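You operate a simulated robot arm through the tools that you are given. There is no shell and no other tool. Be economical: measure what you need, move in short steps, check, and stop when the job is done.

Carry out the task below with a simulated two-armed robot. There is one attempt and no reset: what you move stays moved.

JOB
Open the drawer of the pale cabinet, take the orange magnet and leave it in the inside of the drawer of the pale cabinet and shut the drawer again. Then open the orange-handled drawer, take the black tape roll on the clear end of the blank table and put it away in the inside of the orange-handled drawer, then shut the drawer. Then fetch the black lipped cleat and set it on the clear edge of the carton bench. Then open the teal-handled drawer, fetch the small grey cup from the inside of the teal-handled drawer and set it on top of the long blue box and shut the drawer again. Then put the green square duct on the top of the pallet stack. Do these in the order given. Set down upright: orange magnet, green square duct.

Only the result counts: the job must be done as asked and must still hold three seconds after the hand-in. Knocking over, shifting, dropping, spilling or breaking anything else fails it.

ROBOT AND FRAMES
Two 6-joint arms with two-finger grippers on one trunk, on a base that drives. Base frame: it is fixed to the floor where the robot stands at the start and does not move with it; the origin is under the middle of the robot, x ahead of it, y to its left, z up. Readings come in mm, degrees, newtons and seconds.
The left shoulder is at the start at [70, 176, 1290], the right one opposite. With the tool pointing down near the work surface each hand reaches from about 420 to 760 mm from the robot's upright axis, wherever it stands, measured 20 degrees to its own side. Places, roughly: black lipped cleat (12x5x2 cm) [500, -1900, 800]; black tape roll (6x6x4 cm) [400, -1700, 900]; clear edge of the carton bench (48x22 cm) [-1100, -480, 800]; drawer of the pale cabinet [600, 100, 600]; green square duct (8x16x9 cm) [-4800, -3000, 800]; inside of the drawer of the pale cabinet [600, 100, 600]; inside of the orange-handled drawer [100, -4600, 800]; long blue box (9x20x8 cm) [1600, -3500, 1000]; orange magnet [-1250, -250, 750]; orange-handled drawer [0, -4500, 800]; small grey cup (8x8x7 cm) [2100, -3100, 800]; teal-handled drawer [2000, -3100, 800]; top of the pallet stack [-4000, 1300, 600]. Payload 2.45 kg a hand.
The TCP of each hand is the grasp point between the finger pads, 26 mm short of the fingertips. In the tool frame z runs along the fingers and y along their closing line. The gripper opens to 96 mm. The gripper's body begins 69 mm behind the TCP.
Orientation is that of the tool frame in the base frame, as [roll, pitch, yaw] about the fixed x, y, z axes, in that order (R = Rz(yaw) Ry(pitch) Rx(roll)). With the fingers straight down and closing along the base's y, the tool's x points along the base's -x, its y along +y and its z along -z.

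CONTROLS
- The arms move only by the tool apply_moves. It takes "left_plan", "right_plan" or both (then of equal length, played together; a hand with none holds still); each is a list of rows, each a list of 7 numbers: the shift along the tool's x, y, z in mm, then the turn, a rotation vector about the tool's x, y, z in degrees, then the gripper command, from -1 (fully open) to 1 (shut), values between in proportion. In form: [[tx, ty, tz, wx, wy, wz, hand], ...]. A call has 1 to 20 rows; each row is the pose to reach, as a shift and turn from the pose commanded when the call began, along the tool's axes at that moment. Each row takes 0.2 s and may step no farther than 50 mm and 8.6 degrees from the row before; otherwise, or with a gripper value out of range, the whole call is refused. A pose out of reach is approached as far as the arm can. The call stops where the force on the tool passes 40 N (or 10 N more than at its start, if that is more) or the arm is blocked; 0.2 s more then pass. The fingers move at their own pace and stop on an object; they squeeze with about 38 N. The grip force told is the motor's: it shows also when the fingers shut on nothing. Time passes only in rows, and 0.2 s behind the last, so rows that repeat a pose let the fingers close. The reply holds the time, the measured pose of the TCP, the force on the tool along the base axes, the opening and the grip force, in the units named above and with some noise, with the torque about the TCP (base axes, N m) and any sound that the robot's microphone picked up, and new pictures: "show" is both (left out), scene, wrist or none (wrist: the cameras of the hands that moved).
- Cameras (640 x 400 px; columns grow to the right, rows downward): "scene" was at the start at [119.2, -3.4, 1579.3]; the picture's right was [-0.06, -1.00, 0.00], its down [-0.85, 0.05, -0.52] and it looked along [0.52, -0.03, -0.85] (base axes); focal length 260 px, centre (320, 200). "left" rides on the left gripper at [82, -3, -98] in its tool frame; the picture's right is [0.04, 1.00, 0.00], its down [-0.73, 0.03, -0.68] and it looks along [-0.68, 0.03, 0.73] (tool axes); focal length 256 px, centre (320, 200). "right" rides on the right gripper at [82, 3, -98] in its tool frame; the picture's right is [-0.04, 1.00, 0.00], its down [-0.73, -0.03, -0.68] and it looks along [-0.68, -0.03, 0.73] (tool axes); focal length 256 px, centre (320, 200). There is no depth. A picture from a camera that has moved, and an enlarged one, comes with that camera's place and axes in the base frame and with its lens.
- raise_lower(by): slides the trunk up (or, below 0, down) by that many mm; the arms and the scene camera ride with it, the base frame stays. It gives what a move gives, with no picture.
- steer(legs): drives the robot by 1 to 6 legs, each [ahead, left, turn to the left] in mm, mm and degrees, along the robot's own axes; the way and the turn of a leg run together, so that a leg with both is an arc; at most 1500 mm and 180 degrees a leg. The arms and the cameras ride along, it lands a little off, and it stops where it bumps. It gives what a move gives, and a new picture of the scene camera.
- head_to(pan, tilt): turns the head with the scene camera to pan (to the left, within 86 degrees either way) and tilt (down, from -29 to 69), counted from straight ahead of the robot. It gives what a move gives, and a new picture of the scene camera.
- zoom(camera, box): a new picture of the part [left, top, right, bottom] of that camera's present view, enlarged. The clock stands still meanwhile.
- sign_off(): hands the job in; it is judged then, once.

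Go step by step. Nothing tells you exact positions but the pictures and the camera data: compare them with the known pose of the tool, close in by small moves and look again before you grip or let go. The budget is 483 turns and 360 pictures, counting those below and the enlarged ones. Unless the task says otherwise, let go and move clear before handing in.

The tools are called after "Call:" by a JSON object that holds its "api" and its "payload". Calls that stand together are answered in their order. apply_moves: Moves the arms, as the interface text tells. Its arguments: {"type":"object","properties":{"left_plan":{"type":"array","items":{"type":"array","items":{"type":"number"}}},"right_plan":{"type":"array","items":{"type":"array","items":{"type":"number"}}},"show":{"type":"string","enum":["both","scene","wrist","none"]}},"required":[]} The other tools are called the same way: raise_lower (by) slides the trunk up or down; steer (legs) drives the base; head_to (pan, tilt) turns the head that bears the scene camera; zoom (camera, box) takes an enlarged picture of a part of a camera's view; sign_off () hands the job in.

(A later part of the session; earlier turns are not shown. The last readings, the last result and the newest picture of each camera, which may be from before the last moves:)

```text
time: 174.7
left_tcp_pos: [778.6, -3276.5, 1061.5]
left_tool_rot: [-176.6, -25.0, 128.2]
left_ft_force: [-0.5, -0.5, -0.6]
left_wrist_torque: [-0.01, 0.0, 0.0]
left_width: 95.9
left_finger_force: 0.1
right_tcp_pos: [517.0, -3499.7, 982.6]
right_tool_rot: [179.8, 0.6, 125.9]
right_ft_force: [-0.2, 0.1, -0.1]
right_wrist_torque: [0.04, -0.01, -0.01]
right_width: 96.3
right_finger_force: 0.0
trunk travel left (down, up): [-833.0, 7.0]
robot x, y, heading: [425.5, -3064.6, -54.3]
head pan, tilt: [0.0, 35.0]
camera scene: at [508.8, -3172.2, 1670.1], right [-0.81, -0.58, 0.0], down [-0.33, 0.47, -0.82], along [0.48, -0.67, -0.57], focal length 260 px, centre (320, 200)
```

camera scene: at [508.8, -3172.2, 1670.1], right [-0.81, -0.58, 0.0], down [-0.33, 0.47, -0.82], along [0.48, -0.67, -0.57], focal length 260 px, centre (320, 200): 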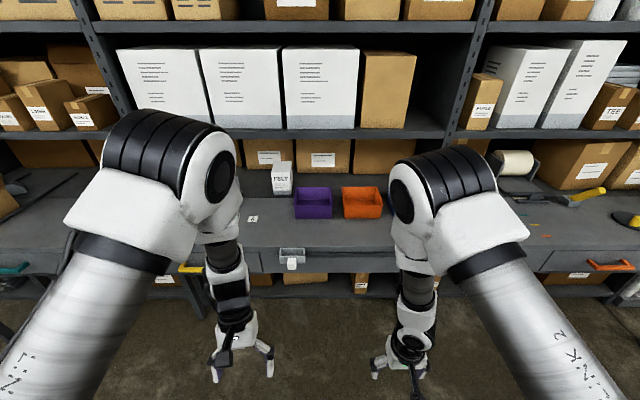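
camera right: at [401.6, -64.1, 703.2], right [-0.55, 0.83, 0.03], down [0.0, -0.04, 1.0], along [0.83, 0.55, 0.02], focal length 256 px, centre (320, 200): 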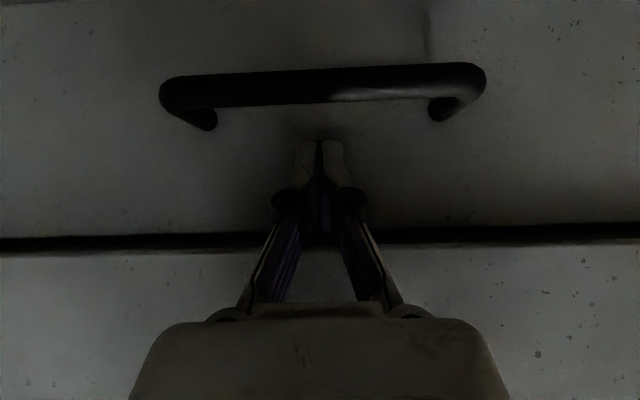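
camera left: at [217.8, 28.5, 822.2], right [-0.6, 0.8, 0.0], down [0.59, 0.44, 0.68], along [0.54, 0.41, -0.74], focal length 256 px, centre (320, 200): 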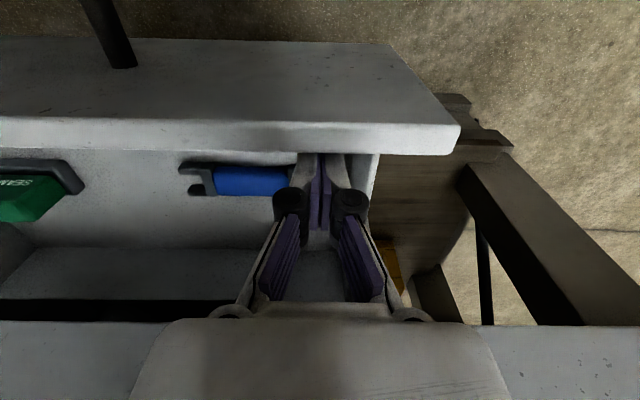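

Driving further right to bring the orange handle in front of the right hand, and fixing the left hand's tilt.

Call:
{"api": "apply_moves", "payload": {"left_plan": [[0, 0, 0, 0, -8, 0, -1], [0, 0, 0, 0, -16, 0, -1], [0, 0, 0, 0, -24, 0, -1]], "show": "none"}}

Call:
{"api": "steer", "payload": {"legs": [[0, -1100, -0.5]]}}

Call:
{"api": "head_to", "payload": {"pan": -15, "tilt": 45}}

```text
time: 175.5
left_tcp_pos: [779.5, -3270.2, 1055.4]
left_tool_rot: [-174.9, -3.5, 131.6]
left_ft_force: [0.2, -1.0, -0.2]
left_wrist_torque: [-0.01, 0.0, 0.01]
left_width: 96.1
left_finger_force: 0.2
left hand out of reach, approached as far as the arm can: row 3
right_tcp_pos: [517.3, -3500.0, 980.7]
right_tool_rot: [179.9, 0.4, 125.9]
right_ft_force: [0.5, 0.3, 0.2]
right_wrist_torque: [0.01, -0.01, 0.03]
right_width: 96.0
right_finger_force: 0.1
trunk travel left (down, up): [-833.0, 7.0]
robot x, y, heading: [430.2, -3062.7, -54.6]
head pan, tilt: [0.0, 35.0]
```

```text
time: 181.2
left_tcp_pos: [-136.1, -3932.8, 1064.2]
left_tool_rot: [-174.4, -2.2, 131.8]
left_ft_force: [0.5, 0.3, 0.3]
left_wrist_torque: [0.0, -0.01, 0.0]
left_width: 95.9
left_finger_force: 0.1
right_tcp_pos: [-402.3, -4157.8, 982.3]
right_tool_rot: [179.8, 0.5, 125.8]
right_ft_force: [-0.4, -0.4, -0.4]
right_wrist_torque: [0.06, -0.02, -0.01]
right_width: 96.0
right_finger_force: 0.1
trunk travel left (down, up): [-833.0, 7.0]
robot x, y, heading: [-490.0, -3718.8, -54.2]
head pan, tilt: [0.0, 35.0]
camera scene: at [-410.3, -3829.3, 1670.1], right [-0.81, -0.58, 0.0], down [-0.33, 0.47, -0.82], along [0.48, -0.67, -0.57], focal length 260 px, centre (320, 200)
```

scene: 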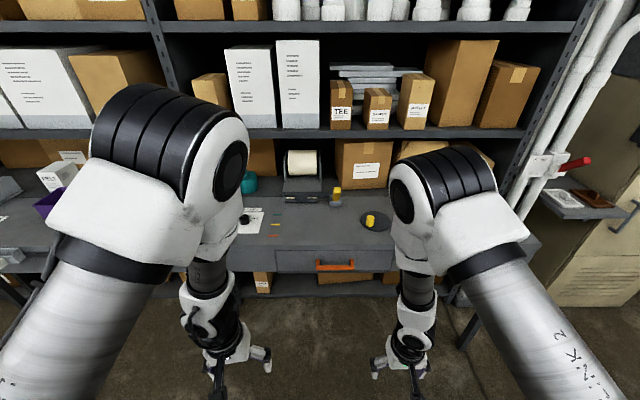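

```text
time: 182.0
left_tcp_pos: [-136.7, -3933.7, 1064.5]
left_tool_rot: [-174.1, -2.2, 131.9]
left_ft_force: [-0.1, 0.1, -0.2]
left_wrist_torque: [0.05, -0.03, 0.03]
left_width: 96.2
left_finger_force: 0.0
right_tcp_pos: [-403.4, -4158.1, 981.7]
right_tool_rot: [179.9, 0.5, 125.7]
right_ft_force: [-0.6, -0.5, -0.4]
right_wrist_torque: [0.0, -0.02, 0.01]
right_width: 96.2
right_finger_force: 0.1
trunk travel left (down, up): [-833.0, 7.0]
robot x, y, heading: [-486.7, -3717.2, -54.3]
head pan, tilt: [-15.0, 45.0]
camera scene: at [-433.7, -3834.4, 1655.3], right [-0.94, -0.35, 0.0], down [-0.25, 0.66, -0.71], along [0.25, -0.66, -0.71], focal length 260 px, centre (320, 200)
```

scene: 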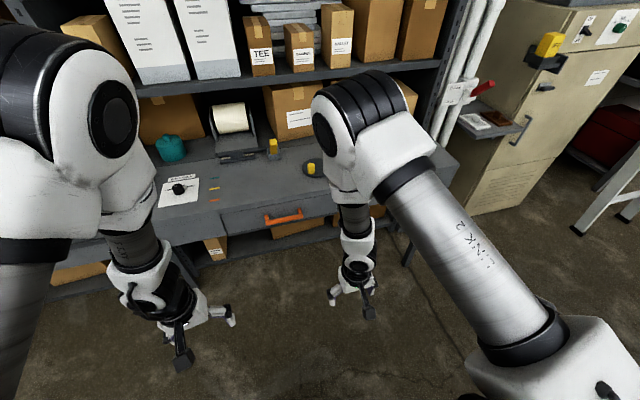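

Triangulated handle ≈ [-39, -4451, 838]. Positioning the base so it's ~620 mm ahead of the right hand, then lowering and turning the hand horizontal.

Call:
{"api": "steer", "payload": {"legs": [[235, 170, -0.7]]}}

Call:
{"api": "raise_lower", "payload": {"by": -122}}

Call:
{"api": "apply_moves", "payload": {"right_plan": [[-7, -3, 1, -4.6, -4.6, 4.6, -1], [-14, -6, 2, -9.2, -9.2, 9.2, -1], [-21, -9, 4, -13.8, -13.8, 13.8, -1], [-28, -12, 6, -18.4, -18.4, 18.4, -1], [-35, -15, 8, -23, -23, 23, -1], [-42, -18, 10, -27.6, -27.6, 27.6, -1], [-49, -21, 12, -32.2, -32.2, 32.2, -1], [-56, -24, 14, -36.8, -36.8, 36.8, -1], [-63, -27, 16, -41.4, -41.4, 41.4, -1], [-70, -30, 18, -46, -46, 46, -1], [-77, -33, 19, -50.6, -50.6, 50.6, -1], [-84, -36, 20, -55.2, -55.2, 55.2, -1], [-91, -38, 21, -59.8, -59.8, 59.8, -1], [-98, -40, 22, -64.4, -64.4, 64.4, -1], [-105, -40, 22, -69.3, -69.3, 69.3, -1]]}}

```text
time: 184.0
left_tcp_pos: [138.2, -4031.6, 1066.9]
left_tool_rot: [-174.2, -2.0, 131.0]
left_ft_force: [-0.2, -0.2, -0.2]
left_wrist_torque: [0.03, 0.01, 0.0]
left_width: 96.0
left_finger_force: 0.0
right_tcp_pos: [-134.1, -4251.1, 982.1]
right_tool_rot: [179.8, 0.6, 124.7]
right_ft_force: [-0.9, 0.2, 0.0]
right_wrist_torque: [-0.02, -0.04, 0.04]
right_width: 96.0
right_finger_force: 0.0
trunk travel left (down, up): [-833.0, 7.0]
robot x, y, heading: [-214.4, -3812.7, -55.2]
head pan, tilt: [-15.0, 45.0]
camera scene: at [-158.9, -3926.9, 1655.4], right [-0.94, -0.33, 0.0], down [-0.24, 0.67, -0.71], along [0.24, -0.67, -0.71], focal length 260 px, centre (320, 200)
```

scene: 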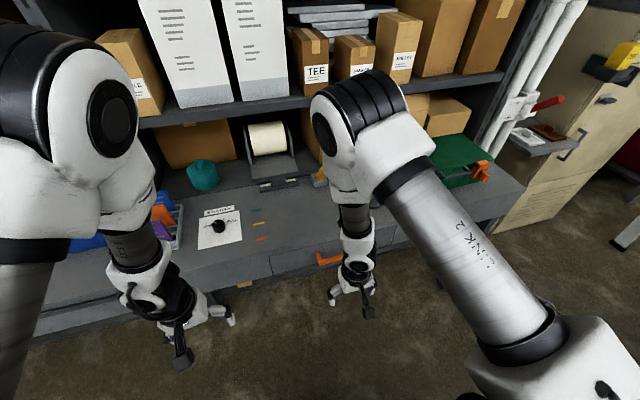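

```text
time: 185.5
left_tcp_pos: [138.4, -4032.7, 942.3]
left_tool_rot: [-174.2, -2.1, 131.1]
left_ft_force: [1.2, -0.1, -0.2]
left_wrist_torque: [0.02, 0.03, -0.02]
left_width: 96.1
left_finger_force: 0.0
right_tcp_pos: [-132.9, -4251.3, 860.1]
right_tool_rot: [179.9, 0.5, 124.8]
right_ft_force: [-0.4, 0.2, 0.7]
right_wrist_torque: [-0.01, 0.0, 0.01]
right_width: 96.0
right_finger_force: 0.0
trunk travel left (down, up): [-711.0, 129.0]
robot x, y, heading: [-214.0, -3807.4, -55.6]
head pan, tilt: [-15.0, 45.0]
```

```text
time: 188.7
left_tcp_pos: [141.0, -4032.9, 941.9]
left_tool_rot: [-174.0, -2.3, 131.1]
left_ft_force: [0.3, 0.4, -1.0]
left_wrist_torque: [-0.01, 0.05, -0.02]
left_width: 96.1
left_finger_force: 0.1
right_tcp_pos: [-90.1, -4377.2, 833.1]
right_tool_rot: [89.6, -0.1, 34.7]
right_ft_force: [0.2, -0.8, 0.6]
right_wrist_torque: [0.0, -0.03, -0.04]
right_width: 95.9
right_finger_force: 0.1
right hand out of reach, approached as far as the arm can: row 14, 15
trunk travel left (down, up): [-711.0, 129.0]
robot x, y, heading: [-212.7, -3815.1, -55.7]
head pan, tilt: [-15.0, 45.0]
camera scene: at [-155.8, -3927.9, 1533.2], right [-0.94, -0.33, 0.0], down [-0.24, 0.67, -0.71], along [0.24, -0.67, -0.71], focal length 260 px, centre (320, 200)
camera right: at [-78.1, -4250.0, 835.5], right [-0.04, -0.02, 1.0], down [-0.99, 0.14, -0.04], along [-0.14, -0.99, -0.02], focal length 256 px, centre (320, 200)
```

scene: 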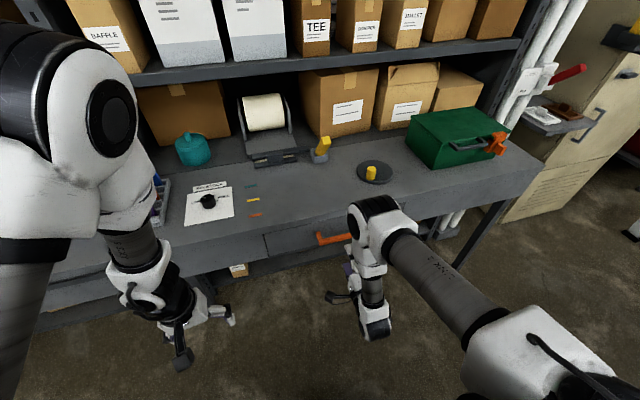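
right: 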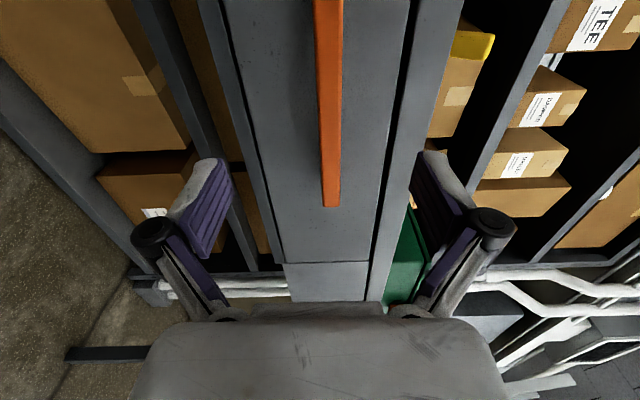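

Handle is centred between the fingers ~90 mm ahead. Advancing in steps.

Call:
{"api": "apply_moves", "payload": {"right_plan": [[0, 4, 20, 0, 0, 0, -1], [0, 7, 40, 0, 0, 0, -1], [0, 7, 55, 0, 0, 0, -1]]}}

```text
time: 189.5
left_tcp_pos: [138.7, -4032.8, 942.2]
left_tool_rot: [-174.1, -2.1, 131.1]
left_ft_force: [-1.0, -0.6, 0.1]
left_wrist_torque: [0.01, 0.01, 0.0]
left_width: 96.0
left_finger_force: 0.1
right_tcp_pos: [-58.4, -4421.1, 840.0]
right_tool_rot: [89.6, -0.2, 34.7]
right_ft_force: [0.2, -0.7, -0.4]
right_wrist_torque: [0.0, -0.01, 0.01]
right_width: 95.8
right_finger_force: 0.0
trunk travel left (down, up): [-711.0, 129.0]
robot x, y, heading: [-214.1, -3812.0, -55.5]
head pan, tilt: [-15.0, 45.0]
camera scene: at [-157.1, -3927.8, 1533.3], right [-0.94, -0.33, 0.0], down [-0.24, 0.67, -0.71], along [0.24, -0.67, -0.71], focal length 260 px, centre (320, 200)
camera right: at [-47.3, -4293.6, 842.7], right [-0.04, -0.02, 1.0], down [-0.99, 0.14, -0.04], along [-0.14, -0.99, -0.02], focal length 256 px, centre (320, 200)
```

scene: 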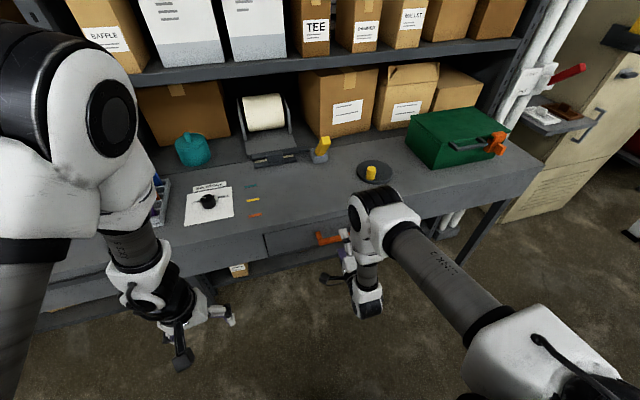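
right: 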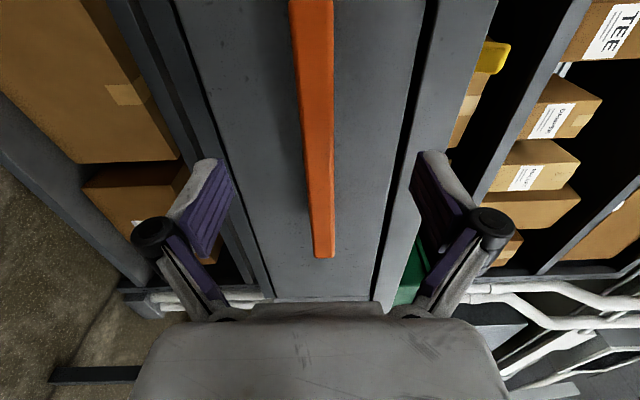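

The bar is right at the grasp point. Advancing 14 mm and closing.

Call:
{"api": "apply_moves", "payload": {"right_plan": [[0, 0, 14, 0, 0, 0, -1], [0, 0, 14, 0, 0, 0, 0], [0, 0, 14, 0, 0, 0, 1], [0, 0, 14, 0, 0, 0, 1], [0, 0, 14, 0, 0, 0, 1]], "show": "wrist"}}

```text
time: 190.7
left_tcp_pos: [138.8, -4032.5, 942.3]
left_tool_rot: [-174.1, -2.2, 131.2]
left_ft_force: [-0.3, -1.0, 0.6]
left_wrist_torque: [0.01, -0.02, 0.0]
left_width: 96.0
left_finger_force: 0.0
right_tcp_pos: [-50.5, -4432.2, 839.5]
right_tool_rot: [89.7, 0.0, 34.9]
right_ft_force: [-2.9, 7.3, -15.4]
right_wrist_torque: [-0.43, 0.94, -0.07]
right_width: 14.8
right_finger_force: 41.0
trunk travel left (down, up): [-711.0, 129.0]
robot x, y, heading: [-215.9, -3813.4, -55.6]
head pan, tilt: [-15.0, 45.0]
camera right: at [-39.5, -4304.4, 842.8], right [-0.04, -0.02, 1.0], down [-0.99, 0.14, -0.03], along [-0.14, -0.99, -0.02], focal length 256 px, centre (320, 200)
```

right: 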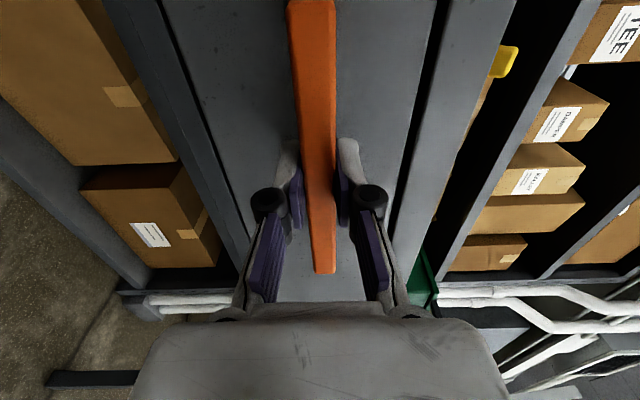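

Gripped. Pulling the drawer by backing the base 190 mm.

Call:
{"api": "steer", "payload": {"legs": [[-100, 0, 0]]}}

Call:
{"api": "steer", "payload": {"legs": [[-100, 0, 0]]}}

```text
time: 191.9
left_tcp_pos: [81.6, -3951.6, 942.5]
left_tool_rot: [-174.3, -2.2, 131.2]
left_ft_force: [-0.5, -0.7, -0.8]
left_wrist_torque: [0.02, 0.0, 0.02]
left_width: 95.7
left_finger_force: 0.1
right_tcp_pos: [-108.5, -4352.1, 840.5]
right_tool_rot: [89.5, -0.2, 34.8]
right_ft_force: [-14.7, -11.0, -19.6]
right_wrist_torque: [-0.53, 0.88, -1.12]
right_width: 14.8
right_finger_force: 41.4
trunk travel left (down, up): [-711.0, 129.0]
robot x, y, heading: [-269.8, -3726.9, -55.4]
head pan, tilt: [-15.0, 45.0]
camera scene: at [-216.0, -3849.0, 1533.0], right [-0.94, -0.34, 0.0], down [-0.24, 0.67, -0.71], along [0.24, -0.66, -0.71], focal length 260 px, centre (320, 200)
```

scene: 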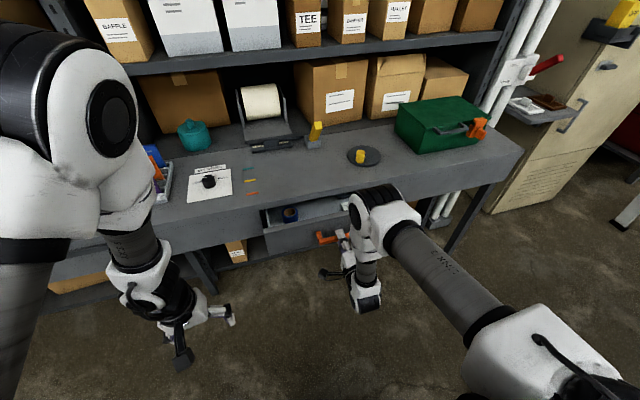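

```text
time: 193.0
left_tcp_pos: [24.2, -3871.3, 942.4]
left_tool_rot: [-174.3, -2.3, 131.1]
left_ft_force: [0.0, 0.1, 0.0]
left_wrist_torque: [-0.02, 0.0, 0.0]
left_width: 96.1
left_finger_force: 0.1
right_tcp_pos: [-168.0, -4272.0, 839.2]
right_tool_rot: [89.6, -0.2, 34.5]
right_ft_force: [-14.8, -11.0, -14.8]
right_wrist_torque: [-0.6, 0.84, -0.97]
right_width: 14.9
right_finger_force: 41.3
trunk travel left (down, up): [-711.0, 129.0]
robot x, y, heading: [-329.8, -3643.0, -55.1]
head pan, tilt: [-15.0, 45.0]
camera scene: at [-272.7, -3767.3, 1533.1], right [-0.94, -0.33, 0.0], down [-0.24, 0.67, -0.71], along [0.24, -0.66, -0.71], focal length 260 px, centre (320, 200)
```

scene: 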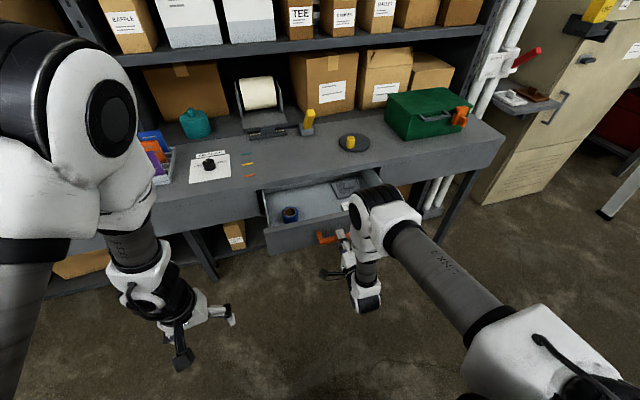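

Opened ~200 mm; a small roll and a flat item lie inside. Releasing and backing straight off.

Call:
{"api": "apply_moves", "payload": {"right_plan": [[0, 0, 0, 0, 0, 0, 0], [0, 0, 0, 0, 0, 0, -1], [0, 0, 0, 0, 0, 0, -1]], "show": "none"}}

Call:
{"api": "steer", "payload": {"legs": [[-150, 0, 0]]}}

Call:
{"api": "zoom", "payload": {"camera": "scene", "box": [220, 130, 440, 280]}}

```text
time: 193.8
left_tcp_pos: [26.0, -3870.1, 943.8]
left_tool_rot: [-174.1, -2.1, 131.1]
left_ft_force: [0.1, 0.0, -0.6]
left_wrist_torque: [-0.05, 0.0, 0.01]
left_width: 96.0
left_finger_force: 0.1
right_tcp_pos: [-166.1, -4269.1, 842.4]
right_tool_rot: [89.6, 0.1, 34.4]
right_ft_force: [0.8, 0.4, -0.1]
right_wrist_torque: [-0.02, -0.01, -0.01]
right_width: 96.2
right_finger_force: 0.0
trunk travel left (down, up): [-711.0, 129.0]
robot x, y, heading: [-331.4, -3647.2, -55.3]
head pan, tilt: [-15.0, 45.0]
```

```text
time: 195.2
left_tcp_pos: [-57.2, -3748.1, 942.0]
left_tool_rot: [-174.1, -2.2, 131.3]
left_ft_force: [-0.2, 0.4, -0.2]
left_wrist_torque: [-0.02, 0.0, -0.02]
left_width: 96.1
left_finger_force: 0.1
right_tcp_pos: [-248.6, -4147.5, 840.8]
right_tool_rot: [89.6, 0.0, 34.7]
right_ft_force: [0.0, 0.4, 0.6]
right_wrist_torque: [-0.01, 0.0, 0.0]
right_width: 96.1
right_finger_force: 0.0
trunk travel left (down, up): [-711.0, 129.0]
robot x, y, heading: [-410.7, -3526.1, -55.3]
head pan, tilt: [-15.0, 45.0]
camera scene: at [-353.4, -3643.3, 1533.1], right [-0.94, -0.34, 0.0], down [-0.24, 0.67, -0.71], along [0.24, -0.67, -0.71], focal length 260 px, centre (320, 200)
```

scene: 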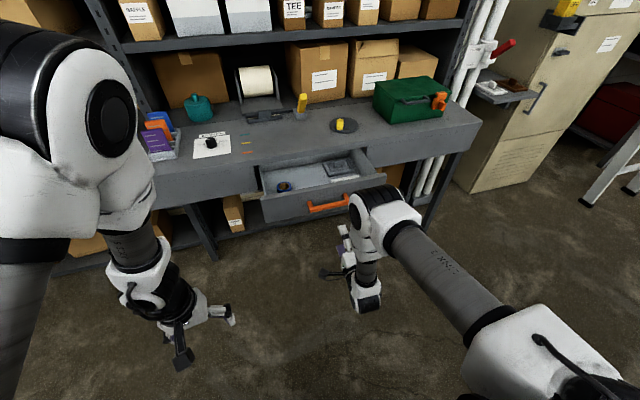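

```text
2.67 times, centred on (330, 205) of scene
camera zoom: at [-353.4, -3643.3, 1533.1], right [-0.94, -0.34, 0.0], down [-0.24, 0.67, -0.71], along [0.24, -0.67, -0.71], focal length 693 px, centre (293, 187)
```

zoom: 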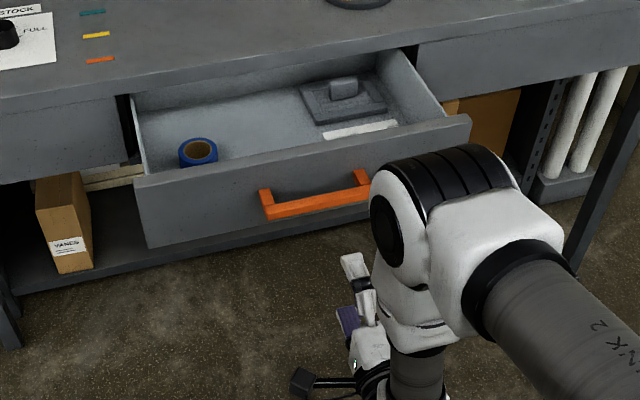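

The drawer's middle is free. I'll return the right hand to tool-down, raise the trunk, and head to the blank table's aisle side.

Call:
{"api": "apply_moves", "payload": {"right_plan": [[0, 0, -7, 4.6, 4.6, -4.6, -1], [0, 0, -14, 9.2, 9.2, -9.2, -1], [0, 0, -21, 13.8, 13.8, -13.8, -1], [0, 0, -28, 18.4, 18.4, -18.4, -1], [0, 0, -35, 23, 23, -23, -1], [0, 0, -42, 27.6, 27.6, -27.6, -1], [0, 0, -49, 32.2, 32.2, -32.2, -1], [0, 0, -56, 36.8, 36.8, -36.8, -1], [0, 0, -63, 41.4, 41.4, -41.4, -1], [0, 0, -70, 46, 46, -46, -1], [0, 0, -77, 50.6, 50.6, -50.6, -1], [0, 0, -84, 55.2, 55.2, -55.2, -1], [0, 0, -91, 59.8, 59.8, -59.8, -1], [0, 0, -98, 64.4, 64.4, -64.4, -1], [0, 0, -105, 69.3, 69.3, -69.3, -1]], "show": "none"}}

Call:
{"api": "raise_lower", "payload": {"by": 125}}

Call:
{"api": "steer", "payload": {"legs": [[0, 1100, 0], [0, 1100, 0], [0, 0, -90]]}}

Call:
{"api": "head_to", "payload": {"pan": -40, "tilt": 35}}

```text
time: 198.4
left_tcp_pos: [-57.4, -3747.2, 943.4]
left_tool_rot: [-174.2, -2.1, 131.2]
left_ft_force: [-0.5, -0.2, 0.5]
left_wrist_torque: [-0.02, 0.01, 0.01]
left_width: 96.0
left_finger_force: 0.1
right_tcp_pos: [-303.1, -4059.8, 840.6]
right_tool_rot: [175.6, 2.7, 121.3]
right_ft_force: [0.8, -1.0, -0.2]
right_wrist_torque: [-0.01, 0.02, -0.02]
right_width: 95.9
right_finger_force: 0.0
right hand out of reach, approached as far as the arm can: row 15
trunk travel left (down, up): [-711.0, 129.0]
robot x, y, heading: [-408.7, -3524.8, -55.5]
head pan, tilt: [-15.0, 45.0]
```

```text
time: 199.9
left_tcp_pos: [-57.3, -3746.4, 1068.1]
left_tool_rot: [-174.1, -2.2, 131.2]
left_ft_force: [-0.5, -0.1, 0.1]
left_wrist_torque: [0.02, 0.0, 0.02]
left_width: 96.0
left_finger_force: 0.0
right_tcp_pos: [-305.3, -4060.0, 966.6]
right_tool_rot: [175.5, 2.7, 121.4]
right_ft_force: [-0.2, 0.4, -0.1]
right_wrist_torque: [0.02, 0.04, 0.0]
right_width: 95.9
right_finger_force: 0.1
trunk travel left (down, up): [-836.0, 4.0]
robot x, y, heading: [-407.8, -3527.4, -55.7]
head pan, tilt: [-15.0, 45.0]
```

```text
time: 214.8
left_tcp_pos: [1197.2, -2589.1, 1066.2]
left_tool_rot: [-174.1, -2.2, 41.9]
left_ft_force: [-0.2, -0.1, -1.0]
left_wrist_torque: [0.01, -0.02, 0.0]
left_width: 95.9
left_finger_force: 0.1
right_tcp_pos: [881.6, -2346.7, 965.0]
right_tool_rot: [175.5, 2.8, 32.2]
right_ft_force: [0.5, 0.5, 0.1]
right_wrist_torque: [0.0, -0.04, 0.01]
right_width: 96.3
right_finger_force: 0.1
trunk travel left (down, up): [-836.0, 4.0]
robot x, y, heading: [1415.8, -2235.7, -144.9]
head pan, tilt: [-15.0, 45.0]
camera scene: at [1298.5, -2290.5, 1658.3], right [-0.35, 0.94, 0.0], down [0.66, 0.24, -0.71], along [-0.66, -0.24, -0.71], focal length 260 px, centre (320, 200)
```

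scene: 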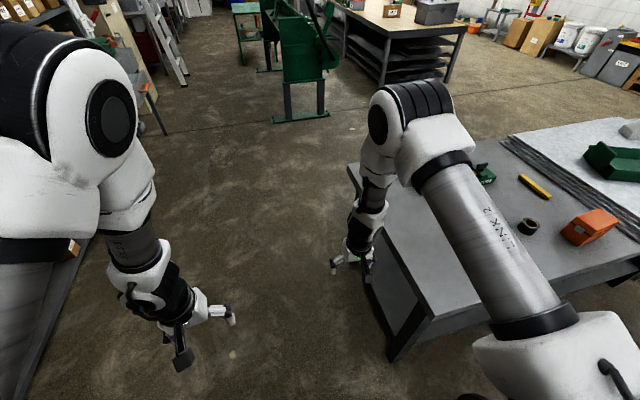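

```text
time: 215.7
left_tcp_pos: [1196.8, -2589.4, 1068.1]
left_tool_rot: [-174.1, -2.1, 41.9]
left_ft_force: [0.1, -0.5, 0.7]
left_wrist_torque: [-0.05, 0.02, 0.02]
left_width: 96.2
left_finger_force: 0.1
right_tcp_pos: [882.5, -2345.4, 965.5]
right_tool_rot: [175.5, 2.7, 32.1]
right_ft_force: [0.2, 0.1, 0.3]
right_wrist_torque: [-0.01, 0.03, -0.01]
right_width: 95.8
right_finger_force: 0.1
trunk travel left (down, up): [-836.0, 4.0]
robot x, y, heading: [1413.3, -2233.4, -144.7]
head pan, tilt: [-40.0, 35.0]
camera scene: at [1286.9, -2254.9, 1673.1], right [0.08, 1.0, 0.0], down [0.57, -0.05, -0.82], along [-0.82, 0.07, -0.57], focal length 260 px, centre (320, 200)
```

scene: 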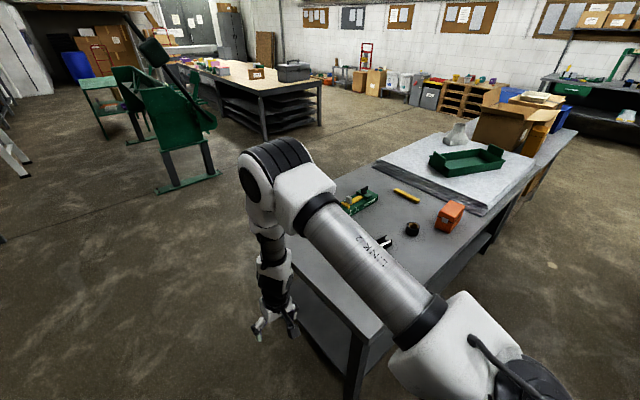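

I see the tape roll by the orange box on the table. Moving right along the aisle to line up.

Call:
{"api": "steer", "payload": {"legs": [[0, -690, 0]]}}

Call:
{"api": "head_to", "payload": {"pan": -15, "tilt": 50}}

```text
time: 219.4
left_tcp_pos: [802.8, -2032.0, 1066.7]
left_tool_rot: [-174.2, -2.1, 41.9]
left_ft_force: [0.6, -0.7, 0.2]
left_wrist_torque: [-0.04, -0.01, 0.0]
left_width: 95.9
left_finger_force: 0.0
right_tcp_pos: [487.7, -1791.2, 965.9]
right_tool_rot: [175.5, 2.7, 32.3]
right_ft_force: [0.0, 0.2, 0.0]
right_wrist_torque: [0.03, -0.01, 0.01]
right_width: 96.0
right_finger_force: 0.0
trunk travel left (down, up): [-836.0, 4.0]
robot x, y, heading: [1020.3, -1674.4, -144.6]
head pan, tilt: [-40.0, 35.0]
camera scene: at [892.0, -1698.5, 1673.1], right [0.08, 1.0, 0.0], down [0.57, -0.04, -0.82], along [-0.82, 0.07, -0.57], focal length 260 px, centre (320, 200)
```

scene: 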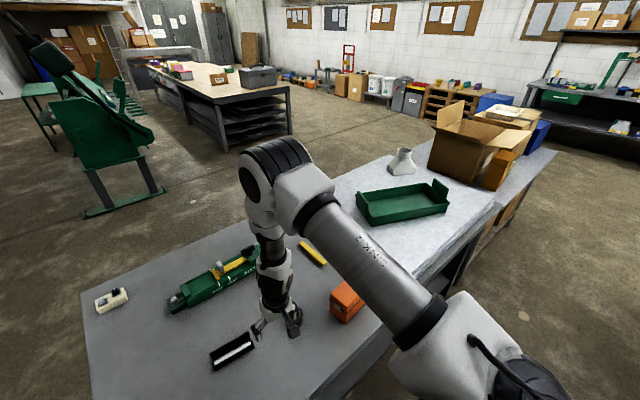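

```text
time: 220.3
left_tcp_pos: [802.6, -2033.1, 1067.3]
left_tool_rot: [-174.2, -2.1, 42.1]
left_ft_force: [-0.4, 1.1, 0.2]
left_wrist_torque: [0.01, 0.01, 0.0]
left_width: 95.9
left_finger_force: 0.1
right_tcp_pos: [486.8, -1789.6, 965.4]
right_tool_rot: [175.4, 2.7, 32.4]
right_ft_force: [0.0, -0.2, 0.0]
right_wrist_torque: [-0.03, 0.0, -0.01]
right_width: 96.2
right_finger_force: 0.0
trunk travel left (down, up): [-836.0, 4.0]
robot x, y, heading: [1020.1, -1677.8, -144.5]
head pan, tilt: [-15.0, 50.0]
camera scene: at [906.8, -1731.2, 1651.4], right [-0.35, 0.94, 0.0], down [0.72, 0.27, -0.64], along [-0.6, -0.22, -0.77], focal length 260 px, centre (320, 200)
```

scene: 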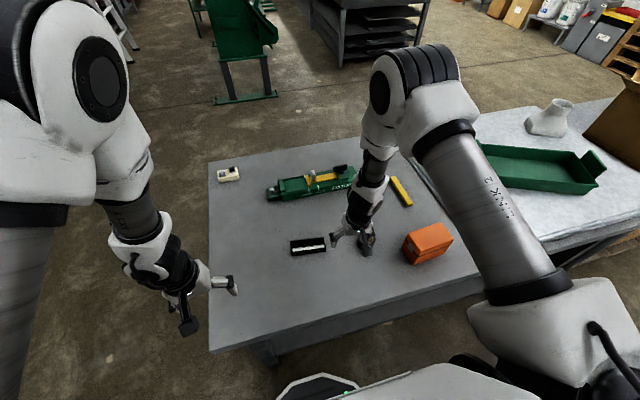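

The tape is hidden just under the hand; checking with the wrist camera.

Call:
{"api": "zoom", "payload": {"camera": "right", "box": [0, 0, 640, 400]}}

```text
1.00 times, centred on (320, 200) of right (not enlarged: the box is as wide or as high as the picture)
camera zoom: at [557.3, -1740.3, 1059.4], right [0.5, -0.86, 0.08], down [-0.64, -0.3, 0.71], along [-0.59, -0.41, -0.7], focal length 256 px, centre (320, 200)
```

zoom: 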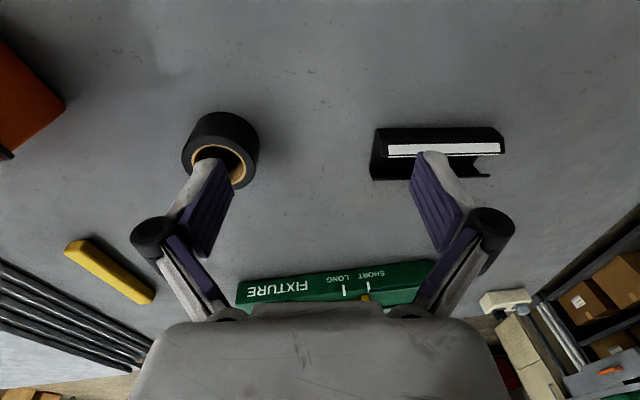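

Tape roll at ≈[369, -1746], lying flat. Shifting the base, levelling the hand and lowering to 900 to re-check.

Call:
{"api": "steer", "payload": {"legs": [[50, -100, 0]]}}

Call:
{"api": "apply_moves", "payload": {"right_plan": [[-7, 0, 20, 2, 1.3, 0, -1], [-15, 0, 40, 4.5, 2.7, 0, -1], [-22, 0, 65, 4.5, 2.7, 0, -1]]}}

```text
time: 221.5
left_tcp_pos: [705.0, -1979.2, 1066.8]
left_tool_rot: [-174.0, -2.1, 41.9]
left_ft_force: [-0.1, -0.2, 0.5]
left_wrist_torque: [-0.01, 0.04, -0.02]
left_width: 96.0
left_finger_force: 0.1
right_tcp_pos: [388.6, -1736.5, 966.6]
right_tool_rot: [175.5, 2.8, 32.0]
right_ft_force: [0.9, -0.2, 0.6]
right_wrist_torque: [-0.02, 0.01, 0.04]
right_width: 95.9
right_finger_force: 0.1
trunk travel left (down, up): [-836.0, 4.0]
robot x, y, heading: [925.0, -1623.7, -144.6]
head pan, tilt: [-15.0, 50.0]
camera scene: at [810.2, -1679.3, 1651.5], right [-0.35, 0.94, 0.0], down [0.72, 0.27, -0.64], along [-0.6, -0.22, -0.77], focal length 260 px, centre (320, 200)
```

scene: 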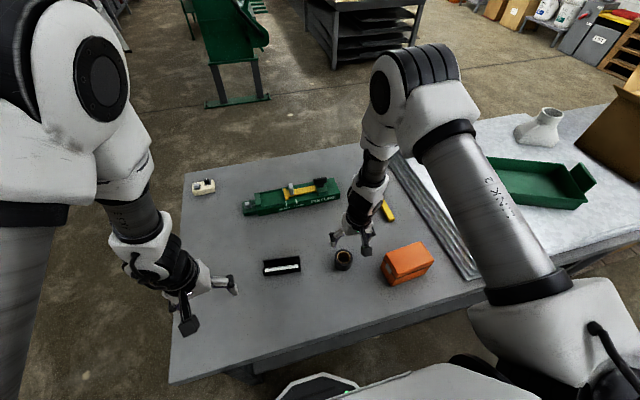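

```text
time: 222.3
left_tcp_pos: [701.6, -1977.8, 1066.1]
left_tool_rot: [-174.3, -2.2, 41.9]
left_ft_force: [0.9, 0.4, 0.0]
left_wrist_torque: [0.0, -0.02, 0.0]
left_width: 96.1
left_finger_force: 0.1
right_tcp_pos: [376.7, -1753.0, 901.8]
right_tool_rot: [179.0, 0.2, 32.5]
right_ft_force: [0.3, 0.1, 1.1]
right_wrist_torque: [-0.03, -0.05, 0.0]
right_width: 95.9
right_finger_force: 0.1
right hand out of reach, approached as far as the arm can: row 2, 3
trunk travel left (down, up): [-836.0, 4.0]
robot x, y, heading: [920.0, -1622.8, -144.7]
head pan, tilt: [-15.0, 50.0]
camera scene: at [805.9, -1677.3, 1651.3], right [-0.35, 0.94, 0.0], down [0.72, 0.27, -0.64], along [-0.6, -0.22, -0.77], focal length 260 px, centre (320, 200)
camera right: at [447.4, -1710.1, 999.6], right [0.5, -0.86, 0.02], down [-0.64, -0.36, 0.68], along [-0.58, -0.35, -0.73], focal length 256 px, centre (320, 200)
```

scene: 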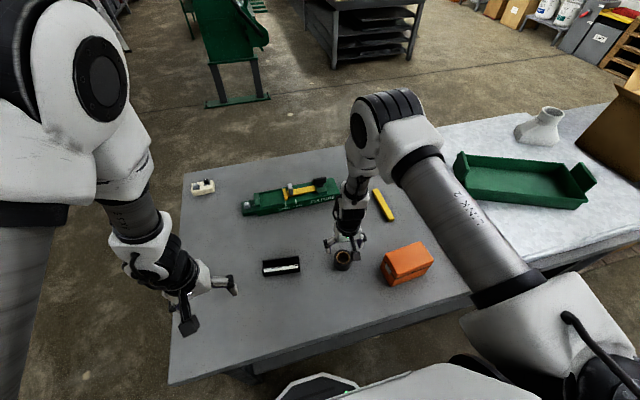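
right: 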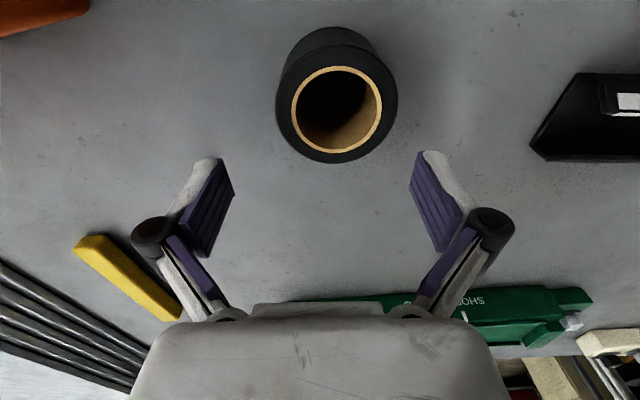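

The tape top is at z≈868 (table ≈828). Centering over it.

Call:
{"api": "apply_moves", "payload": {"right_plan": [[11, 5, 0, 0, 0, 0, -1], [22, 10, 0, 0, 0, 0, -1]], "show": "wrist"}}

```text
time: 222.9
left_tcp_pos: [702.9, -1978.4, 1066.8]
left_tool_rot: [-174.1, -2.1, 42.0]
left_ft_force: [-0.7, -0.4, 0.3]
left_wrist_torque: [0.0, 0.04, 0.01]
left_width: 96.3
left_finger_force: 0.0
right_tcp_pos: [404.3, -1749.9, 901.8]
right_tool_rot: [-180.0, 0.2, 32.3]
right_ft_force: [-0.8, -0.3, -0.1]
right_wrist_torque: [0.02, 0.02, -0.08]
right_width: 95.9
right_finger_force: 0.1
right hand out of reach, approached as far as the arm can: row 1
trunk travel left (down, up): [-836.0, 4.0]
robot x, y, heading: [919.0, -1623.5, -144.9]
head pan, tilt: [-15.0, 50.0]
camera right: at [474.9, -1709.1, 1000.1], right [0.5, -0.87, 0.0], down [-0.64, -0.37, 0.68], along [-0.59, -0.34, -0.73], focal length 256 px, centre (320, 200)
```

right: 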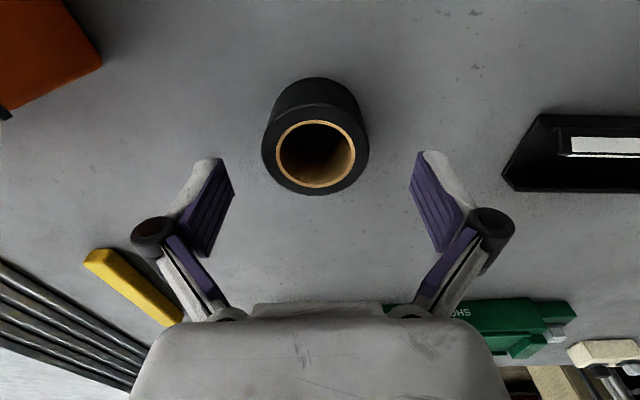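

Well centred (top ≈870). Lowering with the trunk.

Call:
{"api": "raise_lower", "payload": {"by": -42}}

Call:
{"api": "zoom", "payload": {"camera": "right", "box": [120, 40, 520, 290]}}

```text
time: 223.8
left_tcp_pos: [703.5, -1978.7, 1025.3]
left_tool_rot: [-174.1, -2.1, 41.9]
left_ft_force: [-0.8, 0.0, -0.6]
left_wrist_torque: [-0.02, -0.01, 0.0]
left_width: 95.8
left_finger_force: 0.0
right_tcp_pos: [403.2, -1748.4, 859.9]
right_tool_rot: [-179.9, 0.1, 32.3]
right_ft_force: [-0.5, 0.2, -0.1]
right_wrist_torque: [0.0, 0.02, -0.01]
right_width: 95.9
right_finger_force: 0.1
trunk travel left (down, up): [-794.0, 46.0]
robot x, y, heading: [922.9, -1623.7, -144.8]
head pan, tilt: [-15.0, 50.0]
```

```text
1.60 times, centred on (320, 165) of right
camera zoom: at [474.9, -1708.5, 958.2], right [0.5, -0.87, 0.0], down [-0.64, -0.37, 0.68], along [-0.59, -0.34, -0.73], focal length 410 px, centre (320, 256)
```

zoom: 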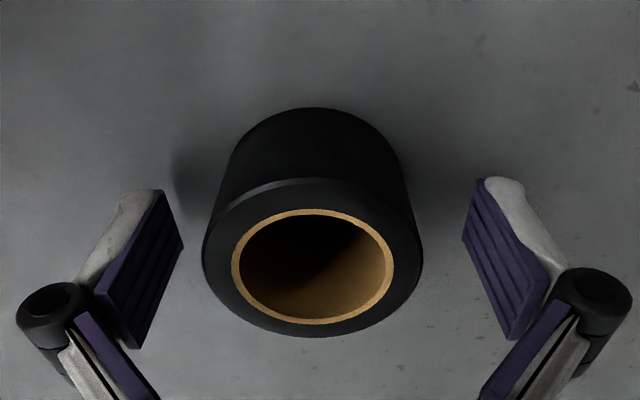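

Closing on the roll.

Call:
{"api": "apply_moves", "payload": {"right_plan": [[0, 0, 0, 0, 0, 0, -0.4], [0, 0, 0, 0, 0, 0, 0.2], [0, 0, 0, 0, 0, 0, 1], [0, 0, 0, 0, 0, 0, 1]], "show": "none"}}

Call:
{"api": "raise_lower", "payload": {"by": 44}}

Call:
{"api": "apply_moves", "payload": {"right_plan": [[0, 0, -30, 0, 0, 0, 1], [0, 0, -60, 0, 0, 0, 1], [20, 0, -90, 0, 0, 0, 1]], "show": "wrist"}}

```text
time: 224.8
left_tcp_pos: [705.3, -1977.4, 1026.8]
left_tool_rot: [-174.0, -2.1, 41.9]
left_ft_force: [0.5, -0.7, -0.1]
left_wrist_torque: [0.02, 0.03, -0.03]
left_width: 96.1
left_finger_force: 0.1
right_tcp_pos: [402.9, -1748.1, 862.7]
right_tool_rot: [180.0, 0.5, 32.2]
right_ft_force: [3.0, 5.3, 21.5]
right_wrist_torque: [0.37, -0.26, 0.07]
right_width: 59.0
right_finger_force: 37.9
trunk travel left (down, up): [-794.0, 46.0]
robot x, y, heading: [920.9, -1624.0, -145.1]
head pan, tilt: [-15.0, 50.0]
stopped in row 4 (right hand): the force on the tool passed its limit at 41 N (the readings are from after the stop); the commanded pose is now the measured one
```

```text
time: 225.7
left_tcp_pos: [701.6, -1979.6, 1068.3]
left_tool_rot: [-174.0, -2.3, 41.9]
left_ft_force: [-0.1, -0.2, -0.3]
left_wrist_torque: [0.0, 0.0, 0.01]
left_width: 96.0
left_finger_force: 0.1
right_tcp_pos: [401.9, -1751.4, 904.5]
right_tool_rot: [-180.0, 0.1, 32.2]
right_ft_force: [-0.2, -0.1, -0.3]
right_wrist_torque: [-0.03, 0.0, 0.01]
right_width: 58.6
right_finger_force: 38.3
trunk travel left (down, up): [-838.0, 2.0]
robot x, y, heading: [920.6, -1622.2, -144.5]
head pan, tilt: [-15.0, 50.0]
```

```text
time: 226.5
left_tcp_pos: [703.7, -1979.2, 1069.4]
left_tool_rot: [-174.1, -2.1, 41.9]
left_ft_force: [0.8, -1.1, -0.6]
left_wrist_torque: [-0.01, 0.01, 0.01]
left_width: 96.1
left_finger_force: 0.1
right_tcp_pos: [421.0, -1738.4, 996.9]
right_tool_rot: [180.0, 0.3, 32.2]
right_ft_force: [0.9, 0.4, -0.6]
right_wrist_torque: [-0.01, 0.0, 0.0]
right_width: 58.8
right_finger_force: 38.0
trunk travel left (down, up): [-838.0, 2.0]
robot x, y, heading: [919.0, -1622.2, -144.6]
head pan, tilt: [-15.0, 50.0]
camera right: at [492.2, -1697.5, 1094.5], right [0.5, -0.87, 0.0], down [-0.63, -0.36, 0.68], along [-0.59, -0.34, -0.73], focal length 256 px, centre (320, 200)
```

right: 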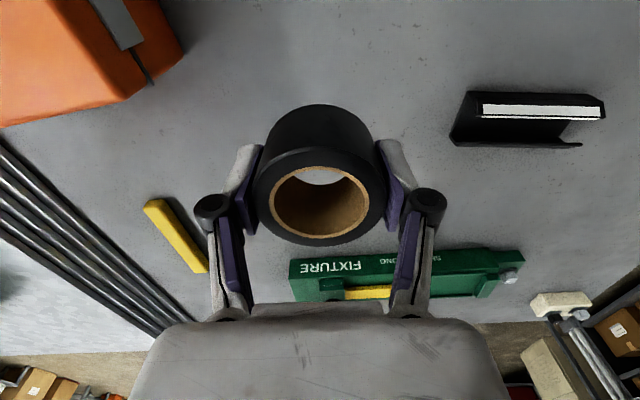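

Tape held. Driving back to the orange drawer.

Call:
{"api": "steer", "payload": {"legs": [[-60, 0, 0], [0, 780, 0], [0, 0, 90], [0, -1100, 0], [0, -1120, 0]]}}

Call:
{"api": "head_to", "payload": {"pan": -20, "tilt": 45}}

```text
time: 245.7
left_tcp_pos: [-20.1, -3746.6, 1069.8]
left_tool_rot: [-174.0, -2.2, 131.8]
left_ft_force: [0.2, 0.1, -0.4]
left_wrist_torque: [-0.01, 0.0, -0.01]
left_width: 95.9
left_finger_force: 0.0
right_tcp_pos: [-261.3, -4030.2, 996.4]
right_tool_rot: [180.0, 0.3, 122.2]
right_ft_force: [0.1, 0.2, 0.0]
right_wrist_torque: [0.05, 0.0, 0.02]
right_width: 58.6
right_finger_force: 38.0
trunk travel left (down, up): [-838.0, 2.0]
robot x, y, heading: [-378.5, -3529.1, -54.8]
head pan, tilt: [-15.0, 50.0]
camera scene: at [-319.6, -3640.6, 1653.4], right [-0.94, -0.35, 0.0], down [-0.27, 0.72, -0.64], along [0.22, -0.6, -0.77], focal length 260 px, centre (320, 200)
```

scene: 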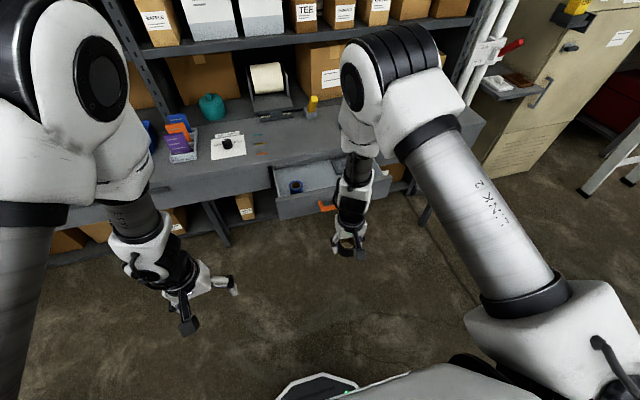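

```text
time: 246.3
left_tcp_pos: [-20.2, -3746.0, 1069.4]
left_tool_rot: [-174.1, -2.2, 131.8]
left_ft_force: [-1.1, -0.8, 0.2]
left_wrist_torque: [0.04, -0.01, 0.01]
left_width: 95.8
left_finger_force: 0.0
right_tcp_pos: [-261.7, -4029.7, 994.8]
right_tool_rot: [-180.0, 0.3, 122.0]
right_ft_force: [0.2, 0.7, -1.2]
right_wrist_torque: [-0.02, -0.02, 0.0]
right_width: 58.7
right_finger_force: 37.7
trunk travel left (down, up): [-838.0, 2.0]
robot x, y, heading: [-378.7, -3531.9, -55.0]
head pan, tilt: [-20.0, 45.0]
camera scene: at [-325.5, -3647.2, 1660.2], right [-0.96, -0.26, 0.0], down [-0.19, 0.68, -0.71], along [0.19, -0.68, -0.71], focal length 260 px, centre (320, 200)
```

scene: 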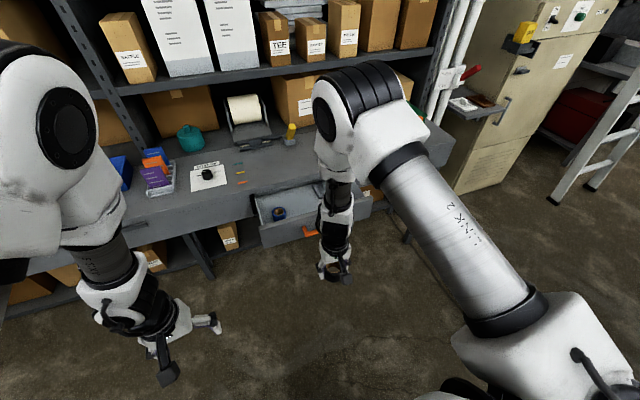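

Moving forward 200 mm toward the open drawer and checking.

Call:
{"api": "steer", "payload": {"legs": [[220, -20, 0]]}}

Call:
{"api": "zoom", "payload": {"camera": "right", "box": [0, 0, 640, 400]}}

```text
time: 248.0
left_tcp_pos: [90.4, -3937.9, 1070.1]
left_tool_rot: [-174.1, -2.2, 132.1]
left_ft_force: [-0.7, -0.4, 0.4]
left_wrist_torque: [0.0, 0.0, -0.03]
left_width: 96.4
left_finger_force: 0.0
right_tcp_pos: [-148.5, -4220.9, 998.0]
right_tool_rot: [-180.0, 0.4, 122.4]
right_ft_force: [0.3, 0.3, -0.9]
right_wrist_torque: [0.01, -0.03, 0.01]
right_width: 58.4
right_finger_force: 38.3
trunk travel left (down, up): [-838.0, 2.0]
robot x, y, heading: [-268.0, -3721.2, -54.6]
head pan, tilt: [-20.0, 45.0]
camera scene: at [-214.1, -3838.2, 1660.6], right [-0.96, -0.27, 0.0], down [-0.19, 0.68, -0.71], along [0.19, -0.68, -0.71], focal length 260 px, centre (320, 200)
```

scene: 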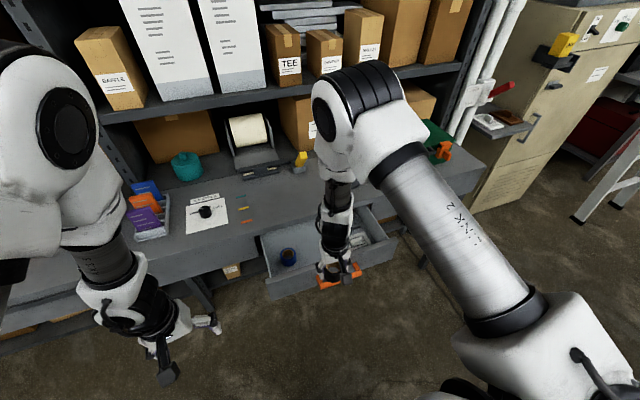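

```text
1.00 times, centred on (320, 200) of right (not enlarged: the box is as wide or as high as the picture)
camera zoom: at [-189.2, -4150.2, 1094.6], right [0.87, 0.5, 0.0], down [0.36, -0.63, 0.68], along [0.34, -0.59, -0.73], focal length 256 px, centre (320, 200)
```

zoom: 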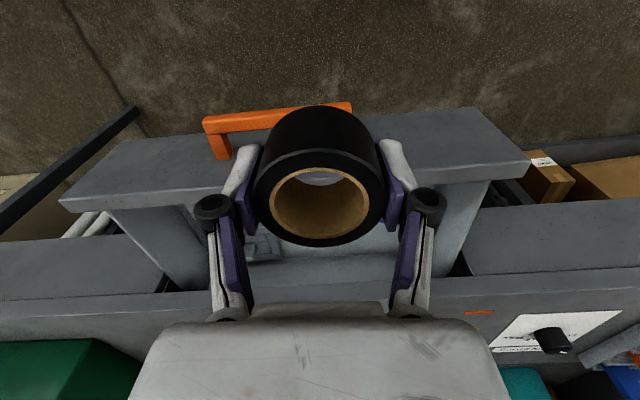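

Shelf front is at l≈-3635 and the rim at ≈-3460. Going forward 130 mm and moving the hand above the free middle of the drawer.

Call:
{"api": "steer", "payload": {"legs": [[130, 0, -0.5]]}}

Call:
{"api": "apply_moves", "payload": {"right_plan": [[-19, -16, 0, 0, 0, 0, 1], [-38, -31, 10, 0, 0, 0, 1]], "show": "both"}}

```text
time: 249.3
left_tcp_pos: [164.2, -4047.0, 1069.5]
left_tool_rot: [-174.0, -2.1, 131.5]
left_ft_force: [-0.1, 0.1, 0.3]
left_wrist_torque: [0.02, -0.03, 0.0]
left_width: 95.9
left_finger_force: 0.1
right_tcp_pos: [-77.3, -4330.5, 996.8]
right_tool_rot: [180.0, 0.4, 121.9]
right_ft_force: [-0.2, 0.4, -0.4]
right_wrist_torque: [-0.04, -0.03, 0.06]
right_width: 58.8
right_finger_force: 38.1
trunk travel left (down, up): [-838.0, 2.0]
robot x, y, heading: [-186.2, -3829.1, -54.9]
head pan, tilt: [-20.0, 45.0]
camera scene: at [-139.2, -3946.6, 1660.5], right [-0.97, -0.26, 0.0], down [-0.18, 0.68, -0.71], along [0.18, -0.68, -0.71], focal length 260 px, centre (320, 200)
```

scene: 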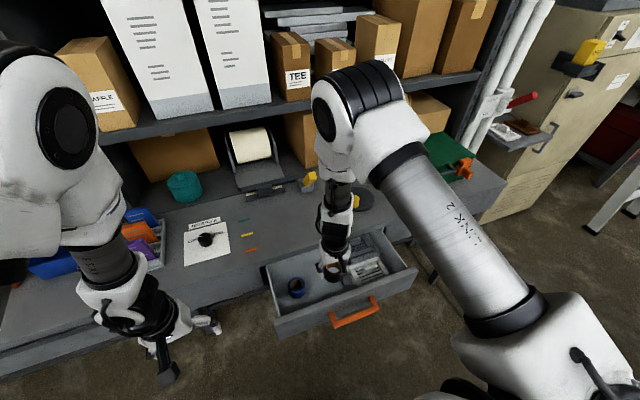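

```text
time: 249.9
left_tcp_pos: [165.3, -4050.5, 1068.9]
left_tool_rot: [-174.1, -2.2, 131.5]
left_ft_force: [0.2, 0.9, -1.0]
left_wrist_torque: [0.01, 0.02, -0.01]
left_width: 96.1
left_finger_force: 0.0
right_tcp_pos: [-67.5, -4372.5, 989.8]
right_tool_rot: [177.9, 2.6, 121.9]
right_ft_force: [-0.1, 0.4, -1.3]
right_wrist_torque: [-0.02, -0.01, -0.02]
right_width: 58.9
right_finger_force: 37.8
right hand out of reach, approached as far as the arm can: row 2
trunk travel left (down, up): [-838.0, 2.0]
robot x, y, heading: [-188.9, -3831.7, -55.2]
head pan, tilt: [-20.0, 45.0]
camera scene: at [-138.5, -3948.9, 1660.3], right [-0.97, -0.26, 0.0], down [-0.18, 0.68, -0.71], along [0.18, -0.68, -0.71], focal length 260 px, centre (320, 200)
camera right: at [-112.0, -4298.7, 1084.3], right [0.87, 0.5, 0.04], down [0.32, -0.62, 0.71], along [0.38, -0.61, -0.7], focal length 256 px, centre (320, 200)
```

scene: 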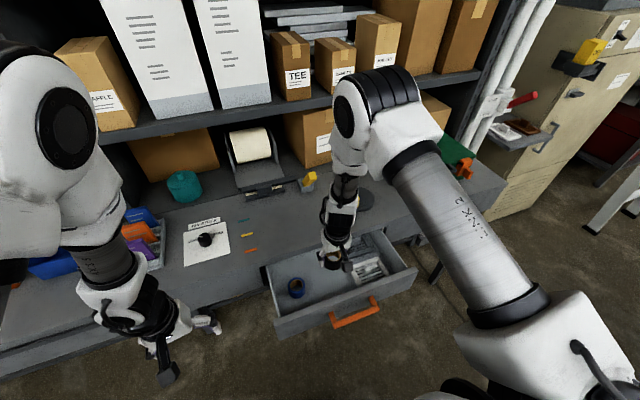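
right: 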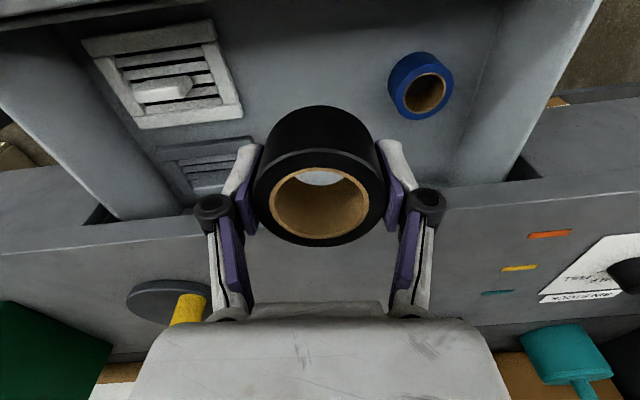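

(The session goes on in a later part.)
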